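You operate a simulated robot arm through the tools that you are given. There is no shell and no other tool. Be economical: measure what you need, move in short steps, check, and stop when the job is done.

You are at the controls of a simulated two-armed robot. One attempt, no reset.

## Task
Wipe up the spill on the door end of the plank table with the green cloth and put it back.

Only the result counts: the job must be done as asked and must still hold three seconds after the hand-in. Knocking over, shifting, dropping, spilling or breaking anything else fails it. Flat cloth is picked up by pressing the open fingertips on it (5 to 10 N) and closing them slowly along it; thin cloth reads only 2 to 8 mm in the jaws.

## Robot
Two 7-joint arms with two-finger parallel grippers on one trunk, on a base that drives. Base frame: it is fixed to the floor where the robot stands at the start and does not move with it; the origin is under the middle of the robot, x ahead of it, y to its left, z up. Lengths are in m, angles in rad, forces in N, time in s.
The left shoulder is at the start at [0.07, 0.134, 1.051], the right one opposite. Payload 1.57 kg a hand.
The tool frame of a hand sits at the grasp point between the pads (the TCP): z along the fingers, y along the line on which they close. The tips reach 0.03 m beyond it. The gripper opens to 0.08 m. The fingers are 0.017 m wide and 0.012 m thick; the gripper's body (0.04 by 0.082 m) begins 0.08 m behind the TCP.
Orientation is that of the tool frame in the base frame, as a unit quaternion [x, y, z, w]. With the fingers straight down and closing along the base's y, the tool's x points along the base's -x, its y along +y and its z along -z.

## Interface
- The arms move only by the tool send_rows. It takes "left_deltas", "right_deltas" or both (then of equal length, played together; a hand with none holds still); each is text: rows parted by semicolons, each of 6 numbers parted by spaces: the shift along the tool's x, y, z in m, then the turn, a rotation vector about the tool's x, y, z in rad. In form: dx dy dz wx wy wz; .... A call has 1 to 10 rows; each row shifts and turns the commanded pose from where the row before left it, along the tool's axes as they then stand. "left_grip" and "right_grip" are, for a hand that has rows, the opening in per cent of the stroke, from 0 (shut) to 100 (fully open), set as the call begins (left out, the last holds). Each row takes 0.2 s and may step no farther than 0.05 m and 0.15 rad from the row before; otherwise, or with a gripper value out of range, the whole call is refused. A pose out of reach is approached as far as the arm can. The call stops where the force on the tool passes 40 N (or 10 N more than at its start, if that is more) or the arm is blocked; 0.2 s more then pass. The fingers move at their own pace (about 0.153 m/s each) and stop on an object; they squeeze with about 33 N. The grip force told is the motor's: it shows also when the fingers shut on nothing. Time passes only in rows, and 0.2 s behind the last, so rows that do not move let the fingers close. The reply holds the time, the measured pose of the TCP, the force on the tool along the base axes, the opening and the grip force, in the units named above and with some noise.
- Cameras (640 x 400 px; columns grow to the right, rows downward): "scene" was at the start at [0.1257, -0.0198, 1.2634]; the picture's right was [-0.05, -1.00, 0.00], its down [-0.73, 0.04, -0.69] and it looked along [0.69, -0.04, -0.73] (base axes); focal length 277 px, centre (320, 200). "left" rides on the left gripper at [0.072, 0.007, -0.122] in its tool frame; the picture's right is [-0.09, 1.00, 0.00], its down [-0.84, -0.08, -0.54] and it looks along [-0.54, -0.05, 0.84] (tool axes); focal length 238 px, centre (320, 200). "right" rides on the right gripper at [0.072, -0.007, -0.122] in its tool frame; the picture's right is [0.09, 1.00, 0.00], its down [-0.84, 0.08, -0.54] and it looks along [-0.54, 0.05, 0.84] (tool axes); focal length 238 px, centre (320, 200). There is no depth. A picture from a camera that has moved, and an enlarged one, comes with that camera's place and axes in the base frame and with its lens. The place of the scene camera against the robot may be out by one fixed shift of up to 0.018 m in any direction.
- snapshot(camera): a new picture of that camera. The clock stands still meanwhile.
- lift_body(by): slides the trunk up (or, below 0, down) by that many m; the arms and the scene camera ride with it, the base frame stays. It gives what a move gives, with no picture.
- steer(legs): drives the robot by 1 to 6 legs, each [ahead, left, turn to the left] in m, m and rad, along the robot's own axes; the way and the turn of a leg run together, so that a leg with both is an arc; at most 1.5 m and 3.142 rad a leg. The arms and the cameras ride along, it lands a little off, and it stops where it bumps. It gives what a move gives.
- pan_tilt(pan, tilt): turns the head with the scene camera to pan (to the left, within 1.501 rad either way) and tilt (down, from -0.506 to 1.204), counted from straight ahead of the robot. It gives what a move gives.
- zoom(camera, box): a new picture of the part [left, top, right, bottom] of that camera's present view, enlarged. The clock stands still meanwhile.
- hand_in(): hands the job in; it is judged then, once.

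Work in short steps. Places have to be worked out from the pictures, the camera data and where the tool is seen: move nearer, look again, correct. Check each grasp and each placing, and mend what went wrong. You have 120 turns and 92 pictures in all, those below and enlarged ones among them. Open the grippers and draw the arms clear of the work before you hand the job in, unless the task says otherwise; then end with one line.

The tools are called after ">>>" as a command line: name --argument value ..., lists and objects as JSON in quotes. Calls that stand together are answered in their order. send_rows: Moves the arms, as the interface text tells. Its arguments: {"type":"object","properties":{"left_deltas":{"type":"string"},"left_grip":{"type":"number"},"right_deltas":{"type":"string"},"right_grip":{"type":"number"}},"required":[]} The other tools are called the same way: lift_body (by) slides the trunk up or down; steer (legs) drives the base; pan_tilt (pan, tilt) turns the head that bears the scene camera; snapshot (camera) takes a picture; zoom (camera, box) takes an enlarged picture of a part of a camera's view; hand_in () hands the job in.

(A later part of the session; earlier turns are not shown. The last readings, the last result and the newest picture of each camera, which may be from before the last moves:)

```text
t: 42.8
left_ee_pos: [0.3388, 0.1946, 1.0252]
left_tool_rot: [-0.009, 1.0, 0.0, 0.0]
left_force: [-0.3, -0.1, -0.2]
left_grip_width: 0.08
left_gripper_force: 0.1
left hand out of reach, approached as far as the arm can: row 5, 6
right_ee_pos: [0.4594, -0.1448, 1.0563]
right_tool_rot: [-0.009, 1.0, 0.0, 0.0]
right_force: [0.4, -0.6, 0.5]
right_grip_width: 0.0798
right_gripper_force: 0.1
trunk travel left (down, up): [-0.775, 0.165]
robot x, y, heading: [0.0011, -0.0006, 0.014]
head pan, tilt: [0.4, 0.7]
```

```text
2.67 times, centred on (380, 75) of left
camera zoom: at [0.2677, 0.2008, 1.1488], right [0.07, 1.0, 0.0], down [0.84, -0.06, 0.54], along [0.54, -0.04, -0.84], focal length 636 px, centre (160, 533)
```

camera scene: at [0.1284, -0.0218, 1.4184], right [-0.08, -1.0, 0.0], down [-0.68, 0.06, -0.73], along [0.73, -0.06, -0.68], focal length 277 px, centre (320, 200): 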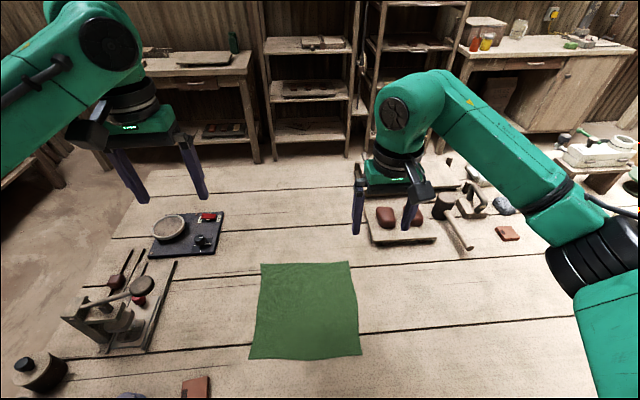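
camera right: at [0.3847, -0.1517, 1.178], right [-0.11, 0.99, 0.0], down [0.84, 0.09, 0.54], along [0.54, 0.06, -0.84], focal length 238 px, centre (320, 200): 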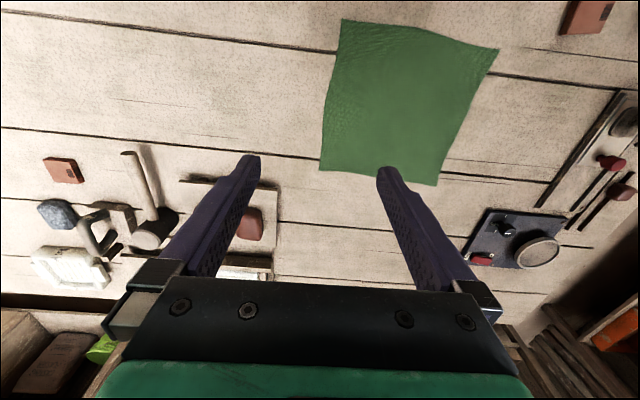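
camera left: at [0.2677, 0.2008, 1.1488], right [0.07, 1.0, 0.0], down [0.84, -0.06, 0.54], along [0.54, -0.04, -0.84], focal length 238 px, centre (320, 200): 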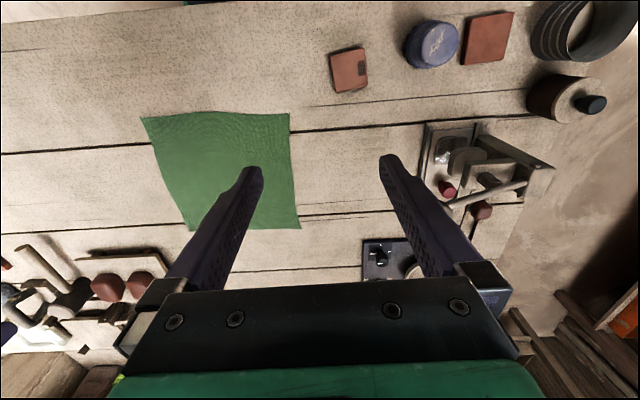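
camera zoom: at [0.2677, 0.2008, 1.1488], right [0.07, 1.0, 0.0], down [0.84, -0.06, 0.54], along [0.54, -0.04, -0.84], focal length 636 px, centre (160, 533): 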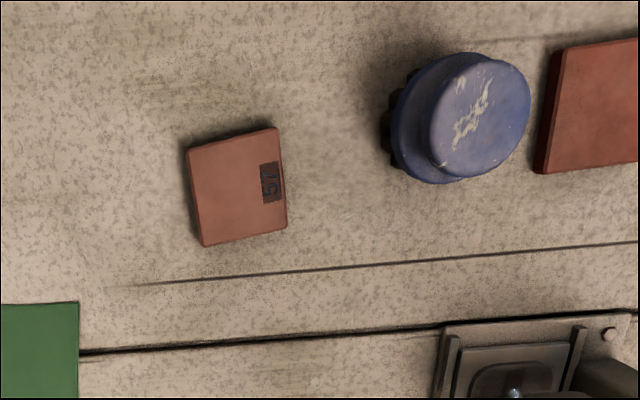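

I see faint greenish stains around the stamped tile. I magnify them.

>>> zoom --camera "left" --box '[285, 0, 381, 60]'

>>> zoom --camera "left" --box '[20, 20, 300, 195]'

```text
6.67 times, centred on (333, 30) of left
camera zoom: at [0.2677, 0.2008, 1.1488], right [0.07, 1.0, 0.0], down [0.84, -0.06, 0.54], along [0.54, -0.04, -0.84], focal length 1589 px, centre (233, 1333)
```

zoom: 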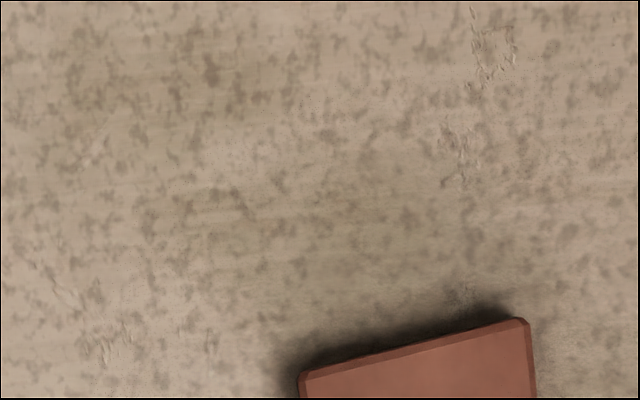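

```text
2.29 times, centred on (160, 108) of left
camera zoom: at [0.2677, 0.2008, 1.1488], right [0.07, 1.0, 0.0], down [0.84, -0.06, 0.54], along [0.54, -0.04, -0.84], focal length 545 px, centre (686, 411)
```

zoom: 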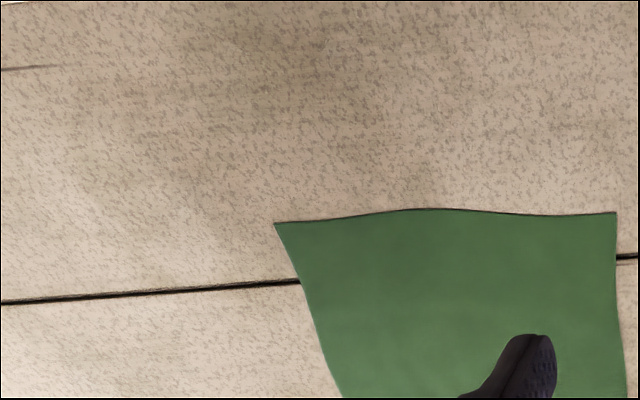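

No spill here. The bench behind the robot has a free end towards the door; I turn to inspect its top closely.

>>> steer --legs '[[0, 0, 1.2]]'

>>> pan_tilt --pan 1.5 --tilt 0.6

>>> snapshot --camera "scene"

>>> zoom --camera "scene" --box '[200, 60, 520, 260]'

```text
t: 46.3
left_ee_pos: [-0.068, 0.3829, 1.0267]
left_tool_rot: [-0.582, 0.813, 0.0, -0.001]
left_force: [0.0, -0.3, 0.1]
left_grip_width: 0.08
left_gripper_force: 0.0
right_ee_pos: [0.2908, 0.3821, 1.0555]
right_tool_rot: [-0.582, 0.813, 0.0, 0.0]
right_force: [-0.4, 0.5, 0.4]
right_grip_width: 0.0799
right_gripper_force: 0.1
trunk travel left (down, up): [-0.775, 0.165]
robot x, y, heading: [-0.0015, -0.0027, 1.242]
head pan, tilt: [0.4, 0.7]
```

```text
t: 47.6
left_ee_pos: [-0.0673, 0.3838, 1.0268]
left_tool_rot: [-0.582, 0.813, 0.0, -0.001]
left_force: [-0.3, 0.0, 0.5]
left_grip_width: 0.0805
left_gripper_force: 0.1
right_ee_pos: [0.2911, 0.3819, 1.0569]
right_tool_rot: [-0.582, 0.813, -0.001, 0.001]
right_force: [-0.3, 0.0, -0.8]
right_grip_width: 0.0799
right_gripper_force: 0.0
trunk travel left (down, up): [-0.775, 0.165]
robot x, y, heading: [0.001, 0.0009, 1.244]
head pan, tilt: [1.499, 0.6]
```

```text
51 pictures are left
camera scene: at [-0.0696, 0.0664, 1.4313], right [0.39, 0.92, 0.0], down [0.52, -0.22, -0.82], along [-0.76, 0.32, -0.57], focal length 277 px, centre (320, 200)
```

scene: 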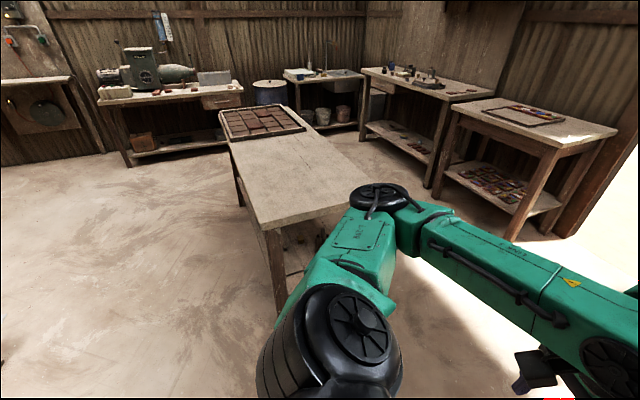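

```text
2.00 times, centred on (360, 160) of scene
camera zoom: at [-0.0696, 0.0664, 1.4313], right [0.39, 0.92, 0.0], down [0.52, -0.22, -0.82], along [-0.76, 0.32, -0.57], focal length 553 px, centre (240, 280)
```

zoom: 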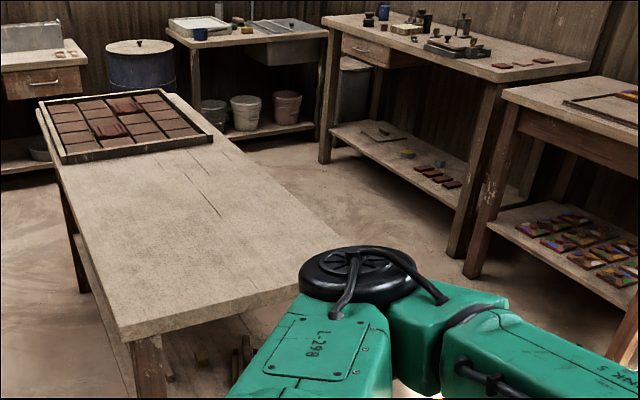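

Clean too. The only unseen patch is below the cloth, so I return to face the table and lower the trunk to lift the cloth.

>>> steer --legs '[[0, 0, -1.244]]'

>>> lift_body --by -0.15

>>> pan_tilt --pan 0.0 --tilt 0.85

>>> snapshot --camera "scene"

```text
t: 51.1
left_ee_pos: [0.3416, 0.1879, 1.0265]
left_tool_rot: [0.0, 1.0, 0.0, -0.001]
left_force: [-0.5, -0.4, 0.0]
left_grip_width: 0.08
left_gripper_force: 0.0
right_ee_pos: [0.4563, -0.1521, 1.0578]
right_tool_rot: [0.0, 1.0, 0.0, -0.001]
right_force: [0.0, 0.9, -0.9]
right_grip_width: 0.08
right_gripper_force: 0.1
trunk travel left (down, up): [-0.775, 0.165]
robot x, y, heading: [0.0031, 0.0015, 0.004]
head pan, tilt: [1.499, 0.6]
```

```text
t: 52.8
left_ee_pos: [0.3407, 0.1876, 0.8769]
left_tool_rot: [0.0, 1.0, 0.0, -0.001]
left_force: [-0.6, 0.1, -0.2]
left_grip_width: 0.0799
left_gripper_force: 0.0
right_ee_pos: [0.4548, -0.1508, 0.9064]
right_tool_rot: [-0.001, 1.0, 0.0, 0.0]
right_force: [-0.5, -0.5, 0.2]
right_grip_width: 0.08
right_gripper_force: 0.1
trunk travel left (down, up): [-0.625, 0.315]
robot x, y, heading: [-0.0027, -0.0021, 0.0]
head pan, tilt: [1.499, 0.6]
```

```text
t: 54.4
left_ee_pos: [0.3413, 0.1888, 0.8756]
left_tool_rot: [0.0, 1.0, 0.0, -0.001]
left_force: [-0.6, -0.2, 0.2]
left_grip_width: 0.08
left_gripper_force: 0.0
right_ee_pos: [0.4567, -0.1523, 0.9052]
right_tool_rot: [0.0, 1.0, 0.0, 0.0]
right_force: [0.1, 0.4, -0.4]
right_grip_width: 0.0798
right_gripper_force: 0.0
trunk travel left (down, up): [-0.625, 0.315]
robot x, y, heading: [-0.0013, -0.0001, -0.003]
head pan, tilt: [0.0, 0.85]
```

```text
49 pictures are left
camera scene: at [0.124, -0.0156, 1.2604], right [0.0, -1.0, 0.0], down [-0.75, 0.0, -0.66], along [0.66, 0.0, -0.75], focal length 277 px, centre (320, 200)
```

scene: 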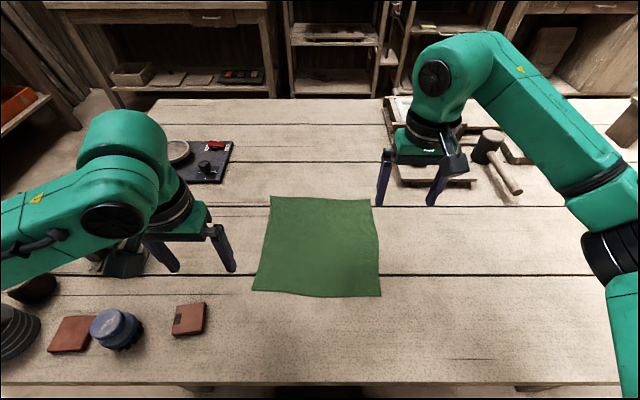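

Cloth measured: corners about (0.65,0.12), (0.64,-0.16), (0.36,-0.15), (0.375,0.13). I move the left hand over its door-side edge at (0.51, 0.08), half open.

>>> send_rows --left_deltas "-0.034 -0.022 0 0 0 0;-0.034 -0.022 0 0 0 0;-0.034 -0.022 0 0 0 0;-0.034 -0.022 0 0 0 0;-0.033 -0.021 0 0 0 0;0 0 0.04 0 0 0;0 0 0.04 0 0 0;0 0 0.03 0 0 0" --left_grip 60

>>> snapshot --camera "left"

>>> snapshot --camera "scene"

```text
t: 56.2
left_ee_pos: [0.5112, 0.081, 0.7667]
left_tool_rot: [0.0, 1.0, 0.0, 0.001]
left_force: [0.0, -0.6, -0.2]
left_grip_width: 0.0481
left_gripper_force: 0.1
right_ee_pos: [0.4552, -0.1514, 0.9063]
right_tool_rot: [0.0, 1.0, 0.0, 0.0]
right_force: [0.7, 0.9, 0.2]
right_grip_width: 0.0802
right_gripper_force: 0.1
trunk travel left (down, up): [-0.625, 0.315]
robot x, y, heading: [0.0017, 0.0015, -0.004]
head pan, tilt: [0.0, 0.85]
```

```text
48 pictures are left
camera left: at [0.4403, 0.0898, 0.8894], right [0.09, 1.0, 0.0], down [0.84, -0.08, 0.54], along [0.54, -0.05, -0.84], focal length 238 px, centre (320, 200)
```

left: 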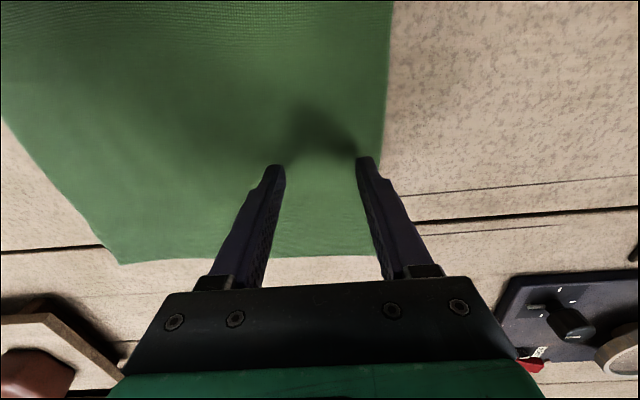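

```text
47 pictures are left
camera scene: at [0.1242, -0.0159, 1.2604], right [0.0, -1.0, 0.0], down [-0.75, 0.0, -0.66], along [0.66, 0.0, -0.75], focal length 277 px, centre (320, 200)
```

scene: 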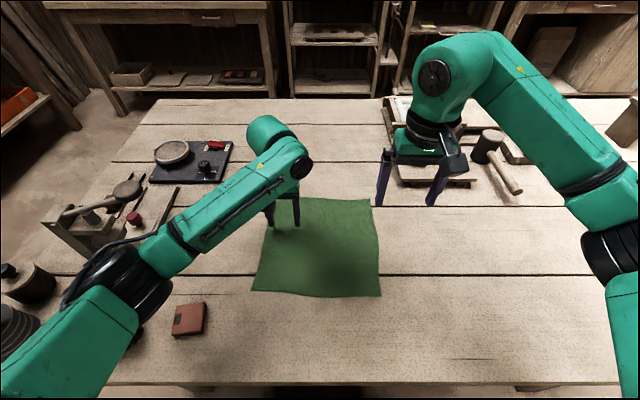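

The hand is over the cloth edge. I descend gently until I feel the table.

>>> send_rows --left_deltas "0 0 0.025 0 0 0;0 0 0.025 0 0 0;0 0 0.012 0 0 0"

```text
t: 56.7
left_ee_pos: [0.515, 0.081, 0.7507]
left_tool_rot: [0.0, 1.0, -0.001, 0.008]
left_force: [-4.6, -0.7, 16.4]
left_grip_width: 0.0478
left_gripper_force: 0.2
right_ee_pos: [0.455, -0.1528, 0.9067]
right_tool_rot: [-0.001, 1.0, 0.0, 0.001]
right_force: [0.1, 0.1, -0.2]
right_grip_width: 0.0801
right_gripper_force: 0.1
trunk travel left (down, up): [-0.625, 0.315]
robot x, y, heading: [0.0014, 0.0008, 0.0]
head pan, tilt: [0.0, 0.85]
stopped in row 2 (left hand): the force on the tool passed its limit (the readings are from after the stop); the commanded pose is now the measured one
```

Resistance came at z 0.75, higher than the table; I check whether the forearm touches something.

>>> snapshot --camera "scene"

>>> snapshot --camera "left"

```text
46 pictures are left
camera scene: at [0.1221, -0.0161, 1.2607], right [0.0, -1.0, 0.0], down [-0.75, 0.0, -0.66], along [0.66, 0.0, -0.75], focal length 277 px, centre (320, 200)
```

scene: 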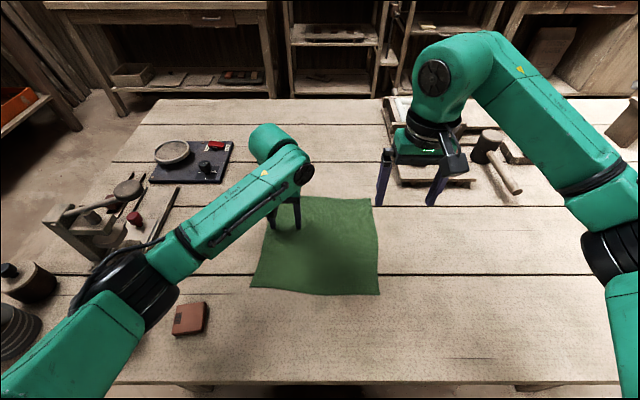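

```text
45 pictures are left
camera left: at [0.4421, 0.0892, 0.8725], right [0.09, 1.0, 0.0], down [0.83, -0.08, 0.56], along [0.55, -0.05, -0.83], focal length 238 px, centre (320, 200)
```

left: 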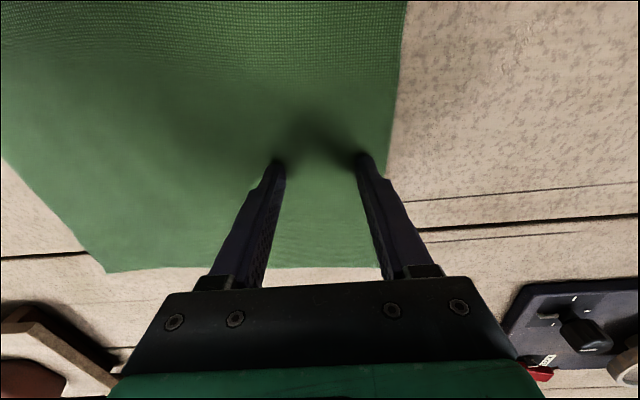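

The low elbow, not the fingers, touched something near the brush. I lift the hand back up and check the objects.

>>> send_rows --left_deltas "0 0 -0.03 0 0 0;0 0 -0.04 0 0 0;0 0 -0.04 0 0 0"

>>> lift_body --by 0.2

>>> pan_tilt --pan 0.55 --tilt 0.9

>>> snapshot --camera "scene"

```text
t: 57.5
left_ee_pos: [0.5132, 0.0845, 0.8566]
left_tool_rot: [0.0, 1.0, 0.0, 0.006]
left_force: [-0.5, -0.3, -0.1]
left_grip_width: 0.048
left_gripper_force: 0.1
right_ee_pos: [0.4544, -0.152, 0.9063]
right_tool_rot: [0.0, 1.0, 0.0, 0.0]
right_force: [-0.2, 0.5, -0.1]
right_grip_width: 0.08
right_gripper_force: 0.1
trunk travel left (down, up): [-0.625, 0.315]
robot x, y, heading: [-0.0032, 0.0008, -0.001]
head pan, tilt: [0.0, 0.85]
```

```text
t: 59.6
left_ee_pos: [0.5132, 0.0835, 1.0567]
left_tool_rot: [0.0, 1.0, -0.001, 0.006]
left_force: [0.4, 0.6, -0.5]
left_grip_width: 0.0481
left_gripper_force: 0.1
right_ee_pos: [0.4555, -0.1513, 1.1052]
right_tool_rot: [0.001, 1.0, 0.0, 0.0]
right_force: [0.6, -0.8, 0.1]
right_grip_width: 0.0803
right_gripper_force: 0.0
trunk travel left (down, up): [-0.825, 0.115]
robot x, y, heading: [0.0021, -0.0004, 0.001]
head pan, tilt: [0.0, 0.85]
```

```text
t: 60.6
left_ee_pos: [0.5146, 0.0832, 1.0559]
left_tool_rot: [0.0, 1.0, -0.001, 0.006]
left_force: [0.1, -0.6, -1.0]
left_grip_width: 0.048
left_gripper_force: 0.0
right_ee_pos: [0.4559, -0.1506, 1.1069]
right_tool_rot: [0.0, 1.0, 0.0, 0.0]
right_force: [0.3, -0.2, 0.6]
right_grip_width: 0.0799
right_gripper_force: 0.0
trunk travel left (down, up): [-0.825, 0.115]
robot x, y, heading: [0.0013, 0.0011, -0.003]
head pan, tilt: [0.55, 0.901]
```

```text
44 pictures are left
camera scene: at [0.1103, 0.0237, 1.4565], right [0.52, -0.85, 0.0], down [-0.67, -0.41, -0.62], along [0.53, 0.32, -0.78], focal length 277 px, centre (320, 200)
```

scene: 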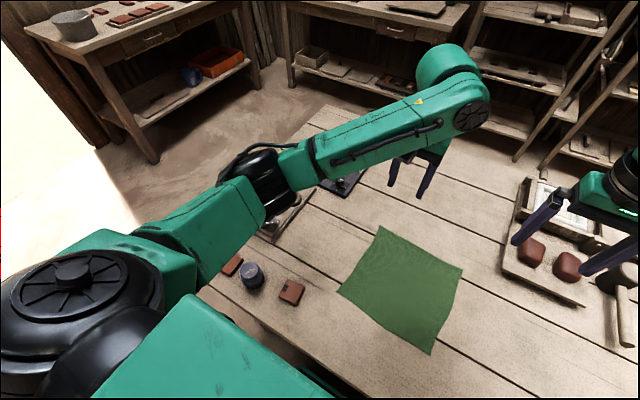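

Objects look undisturbed. The right arm has clear table beneath its elbow, so I'll use it; first I withdraw the left hand.

>>> send_rows --left_deltas "0.03 0.035 -0.01 0 0 0;0.03 0.035 -0.01 0 0 0;0.03 0.035 -0.01 0 0 0;0.03 0.035 -0.01 0 0 0;0.02 0.03 -0.01 0 0 0"

>>> zoom --camera "scene" --box '[180, 170, 420, 320]'

```text
t: 61.8
left_ee_pos: [0.3752, 0.2538, 1.1059]
left_tool_rot: [0.0, 1.0, -0.002, 0.008]
left_force: [-0.1, 0.4, 0.5]
left_grip_width: 0.0479
left_gripper_force: 0.0
right_ee_pos: [0.4553, -0.1513, 1.1082]
right_tool_rot: [0.0, 1.0, -0.001, 0.001]
right_force: [-0.4, 0.7, 0.4]
right_grip_width: 0.08
right_gripper_force: 0.1
trunk travel left (down, up): [-0.825, 0.115]
robot x, y, heading: [0.0023, 0.001, 0.001]
head pan, tilt: [0.55, 0.901]
```

```text
2.67 times, centred on (300, 245) of scene
camera zoom: at [0.1083, 0.0251, 1.4566], right [0.52, -0.85, 0.0], down [-0.67, -0.41, -0.62], along [0.53, 0.32, -0.78], focal length 738 px, centre (373, 80)
```

zoom: 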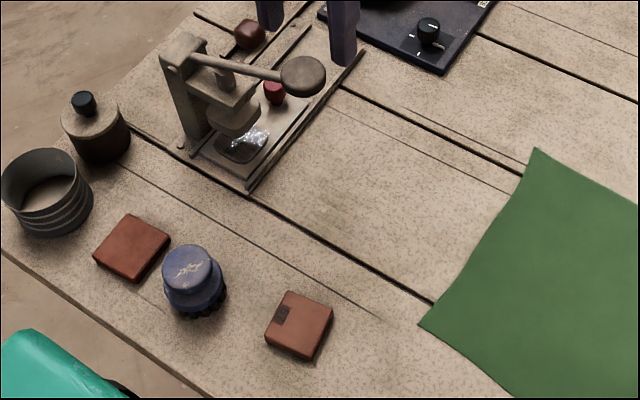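

All objects unmoved. Now the right hand goes over the door-side edge of the cloth at (0.51, 0.078), then down to just above it.

>>> send_rows --right_deltas "-0.01 0.046 0 0 0 0;-0.01 0.046 0.02 0 0 0;-0.01 0.046 0.03 0 0 0;-0.012 0.046 0.04 0 0 0;-0.012 0.045 0.04 0 0 0;0 0 0.045 0 0 0;0 0 0.045 0 0 0;0 0 0.045 0 0 0;0 0 0.045 0 0 0;0 0 0.04 0 0 0" --right_grip 60

>>> snapshot --camera "right"

```text
refused: row 2 steps farther than a row can; nothing moved
```

```text
42 pictures are left
camera right: at [0.3805, -0.1569, 1.2286], right [-0.09, 1.0, 0.0], down [0.84, 0.08, 0.54], along [0.54, 0.05, -0.84], focal length 238 px, centre (320, 200)
```

right: 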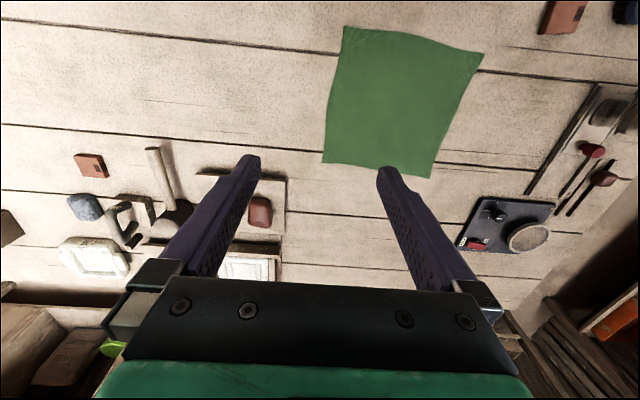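

The step was too long; I split it up.

>>> send_rows --right_deltas "-0.01 0.045 0 0 0 0;-0.01 0.045 0 0 0 0;-0.01 0.045 0 0 0 0;-0.012 0.045 0 0 0 0;-0.012 0.045 0 0 0 0;0 0 0.048 0 0 0;0 0 0.048 0 0 0;0 0 0.048 0 0 0;0 0 0.048 0 0 0;0 0 0.048 0 0 0" --right_grip 60

>>> send_rows --right_deltas "0 0 0.04 0 0 0;0 0 0.04 0 0 0;0 0 0.035 0 0 0"

>>> snapshot --camera "right"

>>> pan_tilt --pan 0.1 --tilt 0.9

>>> snapshot --camera "scene"

```text
t: 64.0
left_ee_pos: [0.3767, 0.2535, 1.1044]
left_tool_rot: [0.0, 1.0, -0.001, 0.006]
left_force: [-0.5, 0.3, 0.9]
left_grip_width: 0.048
left_gripper_force: 0.1
right_ee_pos: [0.5053, 0.0734, 0.8797]
right_tool_rot: [-0.001, 1.0, -0.001, 0.0]
right_force: [-0.1, 0.7, -0.5]
right_grip_width: 0.0477
right_gripper_force: 0.1
right hand out of reach, approached as far as the arm can: row 10
trunk travel left (down, up): [-0.825, 0.115]
robot x, y, heading: [0.0012, 0.0038, -0.003]
head pan, tilt: [0.55, 0.901]
```

```text
t: 64.8
left_ee_pos: [0.3765, 0.2524, 1.1036]
left_tool_rot: [0.0, 1.0, -0.001, 0.006]
left_force: [-0.3, 0.4, 0.1]
left_grip_width: 0.048
left_gripper_force: 0.1
right_ee_pos: [0.4794, 0.0695, 0.8166]
right_tool_rot: [0.0, 1.0, 0.001, 0.0]
right_force: [-0.1, 0.1, -0.1]
right_grip_width: 0.0478
right_gripper_force: 0.1
right hand out of reach, approached as far as the arm can: row 1, 2, 3
trunk travel left (down, up): [-0.825, 0.115]
robot x, y, heading: [-0.0019, -0.0031, -0.003]
head pan, tilt: [0.55, 0.901]
```

```text
41 pictures are left
camera right: at [0.4057, 0.0637, 0.9381], right [-0.09, 1.0, 0.0], down [0.84, 0.08, 0.54], along [0.54, 0.05, -0.84], focal length 238 px, centre (320, 200)
```

right: 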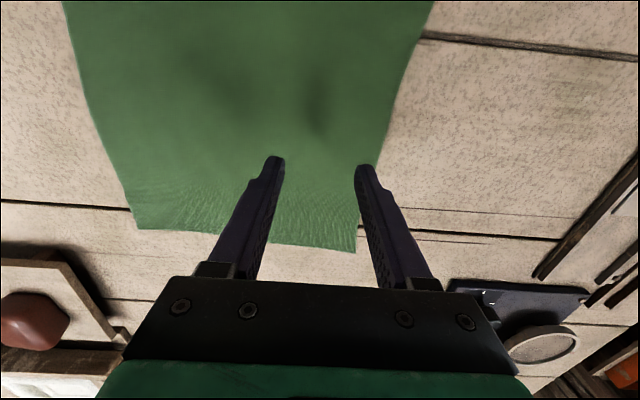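

```text
t: 65.7
left_ee_pos: [0.3766, 0.2534, 1.1043]
left_tool_rot: [0.0, 1.0, -0.001, 0.006]
left_force: [-0.1, 0.1, 0.4]
left_grip_width: 0.0482
left_gripper_force: 0.0
right_ee_pos: [0.4802, 0.0701, 0.8167]
right_tool_rot: [-0.001, 1.0, 0.0, 0.0]
right_force: [0.7, -0.2, 0.4]
right_grip_width: 0.0479
right_gripper_force: 0.0
trunk travel left (down, up): [-0.825, 0.115]
robot x, y, heading: [0.0007, -0.0003, 0.001]
head pan, tilt: [0.099, 0.901]
```

```text
40 pictures are left
camera scene: at [0.121, -0.0079, 1.4565], right [0.1, -0.99, 0.0], down [-0.78, -0.08, -0.62], along [0.62, 0.06, -0.78], focal length 277 px, centre (320, 200)
```

scene: 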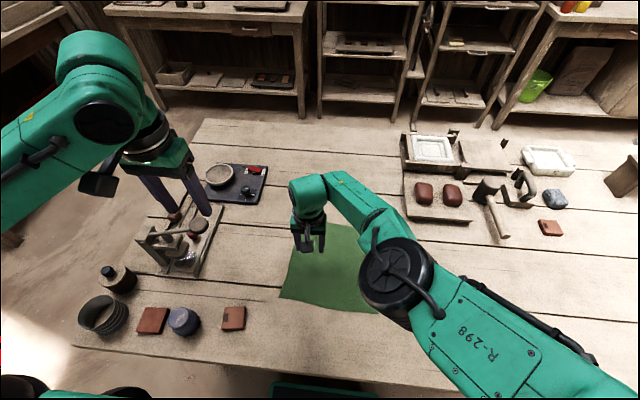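

Out of reach at this trunk height. I lower the trunk by 0.09 m, which carries the hand down.

>>> lift_body --by -0.09

>>> send_rows --right_deltas "-0.02 0.005 0 0 0 0;0 0 0 0 0 0"

```text
t: 66.7
left_ee_pos: [0.3748, 0.2517, 1.0326]
left_tool_rot: [0.0, 1.0, 0.0, 0.007]
left_force: [0.5, -1.2, -0.4]
left_grip_width: 0.0477
left_gripper_force: 0.0
right_ee_pos: [0.4816, 0.072, 0.7512]
right_tool_rot: [0.003, 1.0, 0.002, 0.001]
right_force: [-2.3, -0.9, 6.4]
right_grip_width: 0.048
right_gripper_force: 0.2
trunk travel left (down, up): [-0.754, 0.186]
robot x, y, heading: [-0.0057, -0.001, -0.0]
head pan, tilt: [0.099, 0.901]
stopped: the force on the tool passed its limit (the readings are from after the stop); the commanded pose is now the measured one
```

```text
t: 67.2
left_ee_pos: [0.3763, 0.2539, 1.0337]
left_tool_rot: [0.0, 1.0, -0.001, 0.006]
left_force: [-0.1, -0.5, 0.4]
left_grip_width: 0.0479
left_gripper_force: 0.0
right_ee_pos: [0.4824, 0.0706, 0.75]
right_tool_rot: [0.002, 1.0, 0.002, 0.001]
right_force: [0.8, -0.2, 6.3]
right_grip_width: 0.0479
right_gripper_force: 0.1
right hand out of reach, approached as far as the arm can: row 1
trunk travel left (down, up): [-0.754, 0.186]
robot x, y, heading: [-0.0014, 0.0013, -0.001]
head pan, tilt: [0.099, 0.901]
```

Both hands meet the surface at TCP z ≈ 0.75, so it's really the cloth/table top that lies there. I check the right wrist view; the press force is ~6 N.

>>> snapshot --camera "right"

```text
39 pictures are left
camera right: at [0.4082, 0.0644, 0.8724], right [-0.09, 1.0, 0.0], down [0.84, 0.07, 0.55], along [0.54, 0.05, -0.84], focal length 238 px, centre (320, 200)
```

right: 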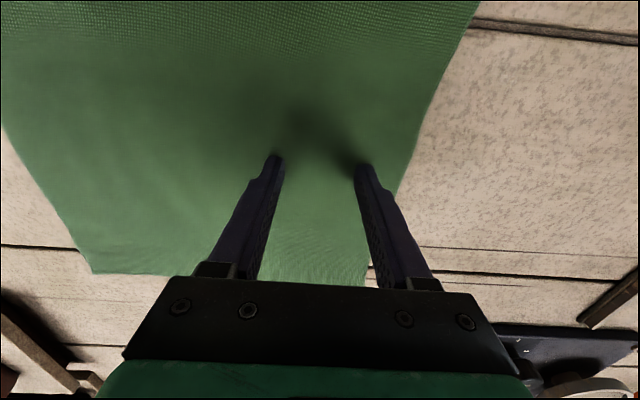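

The tips press the cloth with ~6 N. I close the fingers in stages.

>>> send_rows --right_deltas "0 0 0 0 0 0;0 0 0 0 0 0" --right_grip 45

>>> send_rows --right_deltas "0 0 0 0 0 0;0 0 0 0 0 0" --right_grip 30

>>> send_rows --right_deltas "0 0 0 0 0 0;0 0 0 0 0 0" --right_grip 15

>>> send_rows --right_deltas "0 0 0 0 0 0;0 0 0 0 0 0;0 0 0 0 0 0" --right_grip 0

>>> snapshot --camera "right"

```text
t: 67.8
left_ee_pos: [0.3764, 0.2526, 1.0342]
left_tool_rot: [0.0, 1.0, -0.001, 0.007]
left_force: [0.1, 0.3, -1.0]
left_grip_width: 0.0477
left_gripper_force: 0.1
right_ee_pos: [0.4822, 0.071, 0.751]
right_tool_rot: [0.002, 1.0, 0.003, 0.002]
right_force: [-0.4, 1.2, 6.8]
right_grip_width: 0.035
right_gripper_force: 0.1
trunk travel left (down, up): [-0.754, 0.186]
robot x, y, heading: [-0.0024, -0.0023, -0.002]
head pan, tilt: [0.099, 0.901]
```

```text
t: 68.5
left_ee_pos: [0.3754, 0.2521, 1.0342]
left_tool_rot: [0.0, 1.0, 0.0, 0.007]
left_force: [0.1, 0.0, -0.2]
left_grip_width: 0.048
left_gripper_force: 0.0
right_ee_pos: [0.4821, 0.0699, 0.7509]
right_tool_rot: [0.001, 1.0, 0.002, 0.002]
right_force: [-0.1, 1.2, 6.3]
right_grip_width: 0.0231
right_gripper_force: 0.1
trunk travel left (down, up): [-0.754, 0.186]
robot x, y, heading: [-0.0022, -0.0028, -0.003]
head pan, tilt: [0.099, 0.901]
```

```text
t: 69.0
left_ee_pos: [0.376, 0.2532, 1.034]
left_tool_rot: [0.0, 1.0, -0.001, 0.007]
left_force: [0.5, 1.0, -0.4]
left_grip_width: 0.0479
left_gripper_force: 0.1
right_ee_pos: [0.4824, 0.0709, 0.7516]
right_tool_rot: [0.002, 1.0, 0.002, 0.002]
right_force: [0.4, 0.7, 6.0]
right_grip_width: 0.0108
right_gripper_force: 0.1
trunk travel left (down, up): [-0.754, 0.186]
robot x, y, heading: [-0.0017, 0.0014, -0.005]
head pan, tilt: [0.099, 0.901]
```

```text
t: 69.8
left_ee_pos: [0.3766, 0.2521, 1.0333]
left_tool_rot: [0.0, 1.0, 0.0, 0.006]
left_force: [0.5, 0.3, 0.0]
left_grip_width: 0.0481
left_gripper_force: 0.1
right_ee_pos: [0.4829, 0.0707, 0.751]
right_tool_rot: [0.002, 1.0, 0.003, 0.001]
right_force: [-0.3, -1.6, 5.9]
right_grip_width: 0.0018
right_gripper_force: 23.7
trunk travel left (down, up): [-0.754, 0.186]
robot x, y, heading: [-0.0026, -0.0024, -0.004]
head pan, tilt: [0.099, 0.901]
```

```text
38 pictures are left
camera right: at [0.4078, 0.0642, 0.8724], right [-0.09, 1.0, 0.0], down [0.84, 0.07, 0.55], along [0.54, 0.05, -0.84], focal length 238 px, centre (320, 200)
```

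right: 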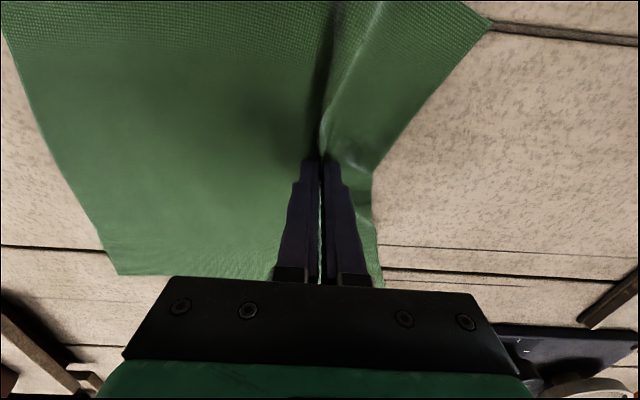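

The cloth is gripped (a ridge is pinched). I lift slowly toward -y to see what lies under it.

>>> send_rows --right_deltas "0 -0.01 -0.03 0 0 0;0 -0.02 -0.03 0 0 0;0 -0.03 -0.03 0 0 0;0 -0.03 -0.02 0 0 0;0 -0.03 -0.02 0 0 0"

>>> snapshot --camera "scene"

```text
t: 71.0
left_ee_pos: [0.376, 0.2509, 1.0337]
left_tool_rot: [0.0, 1.0, -0.002, 0.005]
left_force: [0.1, 1.0, 0.4]
left_grip_width: 0.0481
left_gripper_force: 0.1
right_ee_pos: [0.483, -0.0523, 0.8786]
right_tool_rot: [0.002, 1.0, 0.002, 0.001]
right_force: [-0.4, 0.8, 0.0]
right_grip_width: 0.002
right_gripper_force: 24.0
trunk travel left (down, up): [-0.754, 0.186]
robot x, y, heading: [0.0005, 0.0014, -0.0]
head pan, tilt: [0.099, 0.901]
```

```text
37 pictures are left
camera scene: at [0.1204, -0.0095, 1.3857], right [0.1, -1.0, 0.0], down [-0.78, -0.08, -0.62], along [0.62, 0.06, -0.78], focal length 277 px, centre (320, 200)
```

scene: 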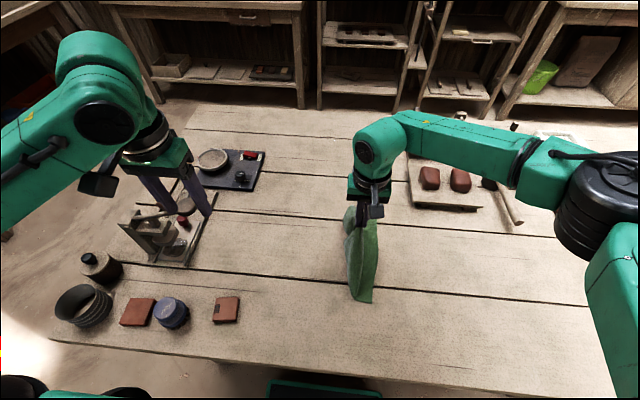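

The cloth hangs in the right hand. I zoom on the uncovered table.

>>> zoom --camera "scene" --box '[190, 180, 430, 330]'

>>> snapshot --camera "right"

```text
2.67 times, centred on (310, 255) of scene
camera zoom: at [0.1204, -0.0095, 1.3857], right [0.1, -1.0, 0.0], down [-0.78, -0.08, -0.62], along [0.62, 0.06, -0.78], focal length 738 px, centre (347, 53)
```

zoom: 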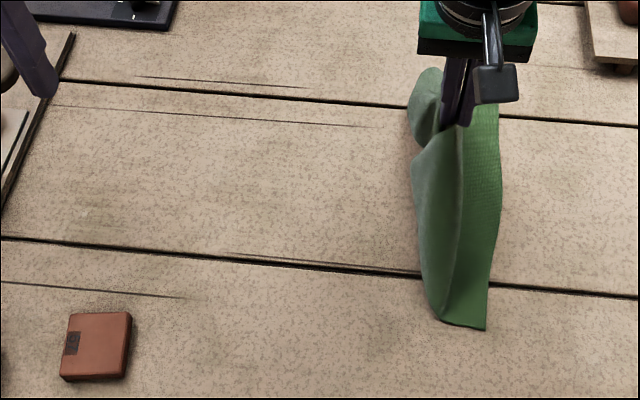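

```text
35 pictures are left
camera right: at [0.4091, -0.0579, 1.0011], right [-0.09, 1.0, 0.0], down [0.84, 0.07, 0.54], along [0.54, 0.05, -0.84], focal length 238 px, centre (320, 200)
```

right: 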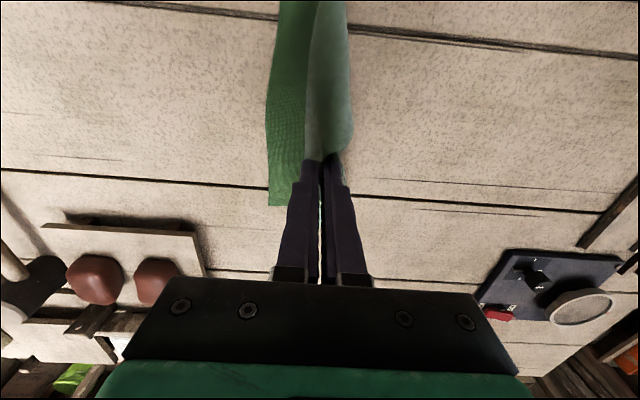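

There is a hint of a reddish tint beside the cloth. I lift it higher and to the right.

>>> send_rows --right_deltas "0 -0.01 -0.04 0 0 0;0 -0.01 -0.04 0 0 0;0 -0.04 -0.02 0 0 0;0 -0.045 0 0 0 0;0 -0.045 0 0 0 0"

>>> snapshot --camera "scene"

>>> zoom --camera "scene" --box '[220, 180, 460, 330]'

```text
t: 72.2
left_ee_pos: [0.3768, 0.252, 1.0341]
left_tool_rot: [-0.001, 1.0, -0.001, 0.006]
left_force: [0.0, -0.2, 0.2]
left_grip_width: 0.0481
left_gripper_force: 0.0
right_ee_pos: [0.4817, -0.2026, 0.9792]
right_tool_rot: [0.001, 1.0, 0.001, 0.002]
right_force: [-0.4, -0.3, 0.3]
right_grip_width: 0.0021
right_gripper_force: 23.7
trunk travel left (down, up): [-0.754, 0.186]
robot x, y, heading: [0.0007, 0.001, 0.0]
head pan, tilt: [0.099, 0.901]
```

```text
34 pictures are left
camera scene: at [0.1202, -0.01, 1.3857], right [0.1, -1.0, 0.0], down [-0.78, -0.08, -0.62], along [0.62, 0.06, -0.78], focal length 277 px, centre (320, 200)
```

scene: 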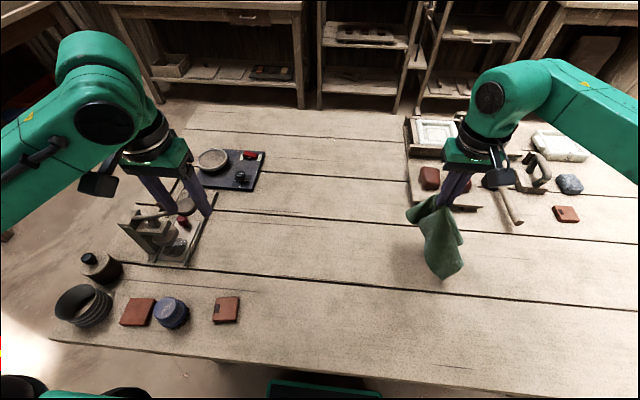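

```text
2.67 times, centred on (340, 255) of scene
camera zoom: at [0.1202, -0.01, 1.3857], right [0.1, -1.0, 0.0], down [-0.78, -0.08, -0.62], along [0.62, 0.06, -0.78], focal length 738 px, centre (267, 53)
```

zoom: 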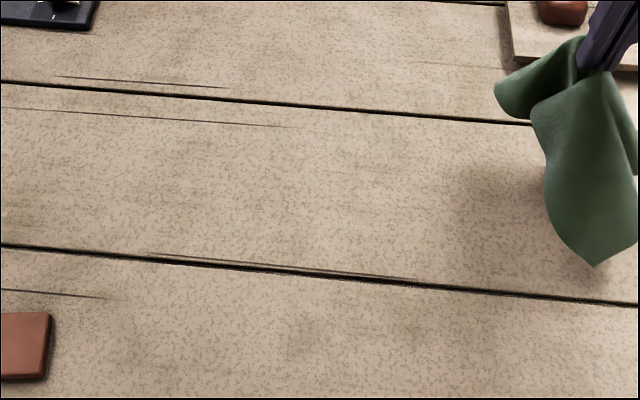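

Nothing under the cloth either. A clear spill would show best as gloss looking towards the bright door, so I yaw and tilt the right hand so its camera looks toward +y across the table.

>>> send_rows --right_deltas "0 0 0 0 0 -0.15;0 0 0 0 0 -0.15;0 0 0 0 0 -0.15;0 0 0 0 0 -0.15;0 0 0 0 0 -0.15;0 0 0 0 0 -0.15;0 0 0 0 0 -0.15;0 0 0 0 0 -0.15;0 0 0 0 0 -0.15;0 0 0 0 0 -0.15"

>>> send_rows --right_deltas "0 0 0 0 -0.14 0;0 0 0 0 -0.14 0;0 0 0 0 -0.14 0"

>>> snapshot --camera "right"

```text
t: 74.5
left_ee_pos: [0.3773, 0.2522, 1.034]
left_tool_rot: [0.0, 1.0, -0.002, 0.008]
left_force: [-0.3, 0.9, 0.2]
left_grip_width: 0.048
left_gripper_force: 0.0
right_ee_pos: [0.4262, -0.1967, 0.971]
right_tool_rot: [-0.266, 0.964, -0.005, 0.004]
right_force: [0.0, -0.1, 0.1]
right_grip_width: 0.0018
right_gripper_force: 23.3
right hand out of reach, approached as far as the arm can: row 4, 5, 6, 7, 8, 9, 10
trunk travel left (down, up): [-0.754, 0.186]
robot x, y, heading: [0.0009, 0.001, 0.001]
head pan, tilt: [0.099, 0.901]
```

```text
t: 75.2
left_ee_pos: [0.3765, 0.2527, 1.0348]
left_tool_rot: [0.0, 1.0, 0.0, 0.005]
left_force: [0.6, -0.6, 0.7]
left_grip_width: 0.0478
left_gripper_force: 0.1
right_ee_pos: [0.4274, -0.1981, 0.9711]
right_tool_rot: [-0.261, 0.942, 0.051, 0.206]
right_force: [0.1, -0.3, 0.3]
right_grip_width: 0.0019
right_gripper_force: 22.9
trunk travel left (down, up): [-0.754, 0.186]
robot x, y, heading: [0.0001, -0.0006, 0.004]
head pan, tilt: [0.099, 0.901]
```

```text
32 pictures are left
camera right: at [0.329, -0.2615, 1.0522], right [-0.58, 0.81, -0.05], down [0.42, 0.35, 0.84], along [0.7, 0.47, -0.54], focal length 238 px, centre (320, 200)
```

right: 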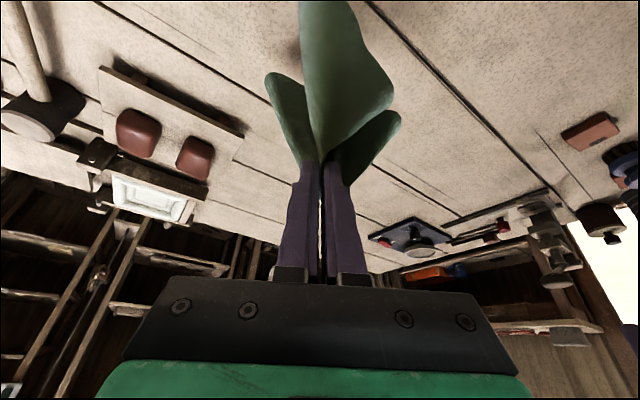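

No gloss seen. I restore the hand orientation, raise the trunk and drive left to view the door end from right above.

>>> send_rows --right_deltas "0 0 0 0 0.14 0;0 0 0 0 0.14 0;0 0 0 0 0.14 0;0 0 0 0 0 0.135;0 0 0 0 0 0.135;0 0 0 0 0 0.135;0 0 0 0 0 0.133"

>>> lift_body --by 0.18

>>> steer --legs '[[-0.05, 0.45, 0]]'

>>> pan_tilt --pan 0.0 --tilt 1.0

>>> snapshot --camera "scene"

```text
t: 76.8
left_ee_pos: [0.3769, 0.252, 1.0344]
left_tool_rot: [-0.001, 1.0, -0.001, 0.007]
left_force: [-0.6, -0.5, 0.3]
left_grip_width: 0.048
left_gripper_force: 0.0
right_ee_pos: [0.4274, -0.1985, 0.9706]
right_tool_rot: [0.002, 1.0, -0.003, 0.005]
right_force: [-0.2, 0.1, -0.3]
right_grip_width: 0.0021
right_gripper_force: 22.8
trunk travel left (down, up): [-0.754, 0.186]
robot x, y, heading: [-0.0003, -0.0007, 0.001]
head pan, tilt: [0.099, 0.901]
```

```text
t: 78.8
left_ee_pos: [0.3766, 0.2518, 1.2131]
left_tool_rot: [0.0, 1.0, -0.001, 0.006]
left_force: [-0.4, 0.7, 0.3]
left_grip_width: 0.0481
left_gripper_force: 0.0
right_ee_pos: [0.4266, -0.1977, 1.1499]
right_tool_rot: [0.0, 1.0, -0.004, 0.005]
right_force: [-0.4, 0.0, 0.6]
right_grip_width: 0.0017
right_gripper_force: 23.7
trunk travel left (down, up): [-0.934, 0.006]
robot x, y, heading: [-0.0018, 0.0019, 0.005]
head pan, tilt: [0.099, 0.901]
```

```text
t: 81.6
left_ee_pos: [0.3297, 0.6941, 1.2144]
left_tool_rot: [0.002, 1.0, 0.0, 0.006]
left_force: [0.2, 0.2, 0.7]
left_grip_width: 0.048
left_gripper_force: 0.0
right_ee_pos: [0.3787, 0.2436, 1.1494]
right_tool_rot: [0.003, 1.0, -0.002, 0.005]
right_force: [-0.5, -0.4, 0.0]
right_grip_width: 0.0018
right_gripper_force: 23.6
trunk travel left (down, up): [-0.934, 0.006]
robot x, y, heading: [-0.0529, 0.4456, -0.006]
head pan, tilt: [0.099, 0.901]
```

```text
t: 82.2
left_ee_pos: [0.3305, 0.6959, 1.2142]
left_tool_rot: [0.002, 1.0, 0.0, 0.005]
left_force: [0.9, 0.0, 0.0]
left_grip_width: 0.0478
left_gripper_force: 0.0
right_ee_pos: [0.3779, 0.2451, 1.1493]
right_tool_rot: [0.003, 1.0, -0.004, 0.004]
right_force: [-0.1, 0.2, 0.8]
right_grip_width: 0.0018
right_gripper_force: 23.4
trunk travel left (down, up): [-0.934, 0.006]
robot x, y, heading: [-0.0496, 0.4455, -0.009]
head pan, tilt: [0.0, 1.0]
```

```text
31 pictures are left
camera scene: at [0.067, 0.428, 1.5584], right [0.0, -1.0, 0.0], down [-0.84, 0.0, -0.54], along [0.54, 0.0, -0.84], focal length 277 px, centre (320, 200)
```

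scene: 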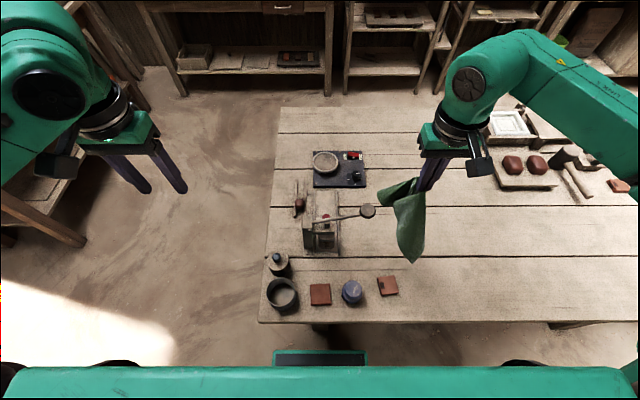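

Still no visible spill. I recheck the rear bench's door-side end from here, closer and unobstructed.

>>> steer --legs '[[0.0, 0.0, 1.57]]'

>>> pan_tilt --pan 1.35 --tilt 0.75

>>> snapshot --camera "scene"

>>> pan_tilt --pan 0.45 --tilt 0.4

>>> zoom --camera "scene" --box '[0, 50, 480, 350]'

>>> pan_tilt --pan -0.6 --tilt 0.4

>>> snapshot --camera "scene"

```text
t: 86.4
left_ee_pos: [-0.2931, 0.8275, 1.2142]
left_tool_rot: [-0.699, 0.715, 0.003, 0.005]
left_force: [0.8, 0.2, 0.4]
left_grip_width: 0.0481
left_gripper_force: 0.1
right_ee_pos: [0.1579, 0.8686, 1.1493]
right_tool_rot: [-0.699, 0.715, 0.001, 0.006]
right_force: [-0.5, 0.4, -0.1]
right_grip_width: 0.0018
right_gripper_force: 23.9
trunk travel left (down, up): [-0.934, 0.006]
robot x, y, heading: [-0.0419, 0.4429, 1.547]
head pan, tilt: [0.0, 1.0]
```

```text
t: 87.9
left_ee_pos: [-0.2931, 0.828, 1.2134]
left_tool_rot: [-0.698, 0.716, 0.004, 0.006]
left_force: [-0.4, 0.2, 0.2]
left_grip_width: 0.048
left_gripper_force: 0.0
right_ee_pos: [0.1591, 0.8685, 1.1499]
right_tool_rot: [-0.699, 0.715, 0.001, 0.007]
right_force: [-0.2, 0.0, -0.3]
right_grip_width: 0.002
right_gripper_force: 23.5
trunk travel left (down, up): [-0.934, 0.006]
robot x, y, heading: [-0.0474, 0.4461, 1.545]
head pan, tilt: [1.349, 0.75]
```

```text
30 pictures are left
camera scene: at [-0.1323, 0.4996, 1.5775], right [0.24, 0.97, 0.0], down [0.66, -0.17, -0.73], along [-0.71, 0.18, -0.68], focal length 277 px, centre (320, 200)
```

scene: 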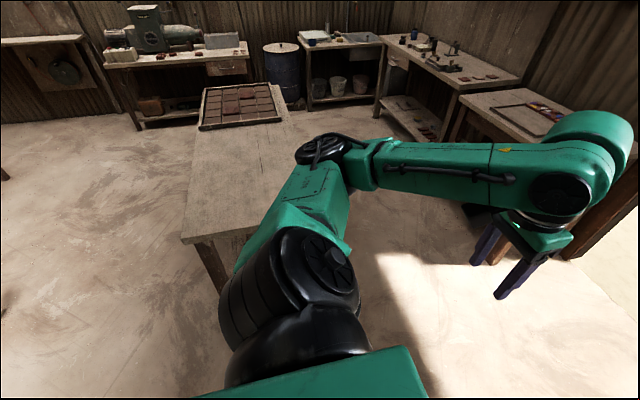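

```text
t: 89.1
left_ee_pos: [-0.2916, 0.8266, 1.2133]
left_tool_rot: [-0.699, 0.715, 0.004, 0.005]
left_force: [0.1, 0.1, 0.0]
left_grip_width: 0.0482
left_gripper_force: 0.1
right_ee_pos: [0.1578, 0.8685, 1.1501]
right_tool_rot: [-0.699, 0.715, 0.001, 0.006]
right_force: [-0.1, 0.0, 0.6]
right_grip_width: 0.0019
right_gripper_force: 23.6
trunk travel left (down, up): [-0.934, 0.006]
robot x, y, heading: [-0.0511, 0.4454, 1.549]
head pan, tilt: [0.45, 0.4]
```

```text
1.33 times, centred on (240, 200) of scene
camera zoom: at [-0.0905, 0.5637, 1.6086], right [0.91, 0.42, 0.0], down [0.16, -0.35, -0.92], along [-0.38, 0.84, -0.39], focal length 369 px, centre (427, 200)
```

zoom: 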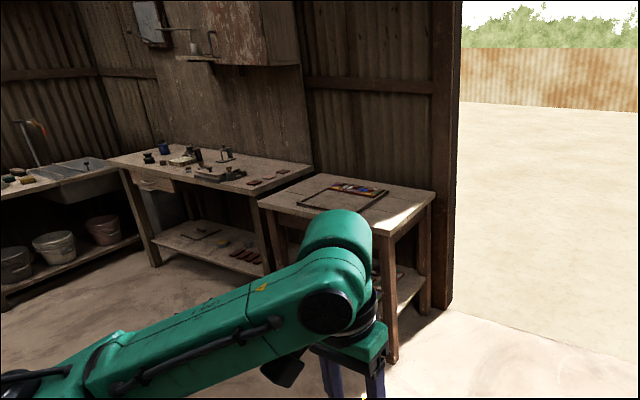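

```text
t: 90.4
left_ee_pos: [-0.2929, 0.828, 1.2142]
left_tool_rot: [-0.699, 0.715, 0.003, 0.006]
left_force: [0.0, -1.3, -0.3]
left_grip_width: 0.0479
left_gripper_force: 0.2
right_ee_pos: [0.1592, 0.8679, 1.1504]
right_tool_rot: [-0.699, 0.715, 0.001, 0.006]
right_force: [-0.4, -0.1, 0.7]
right_grip_width: 0.002
right_gripper_force: 23.9
trunk travel left (down, up): [-0.934, 0.006]
robot x, y, heading: [-0.0489, 0.4462, 1.55]
head pan, tilt: [-0.6, 0.4]
```

```text
28 pictures are left
camera scene: at [0.002, 0.5548, 1.6086], right [0.81, -0.58, 0.0], down [-0.23, -0.32, -0.92], along [0.54, 0.75, -0.39], focal length 277 px, centre (320, 200)
```

scene: 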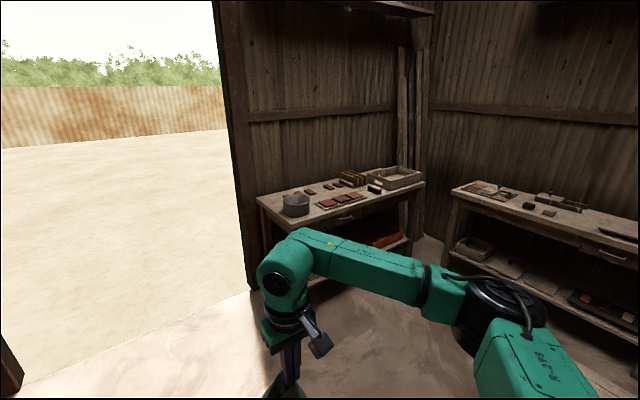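

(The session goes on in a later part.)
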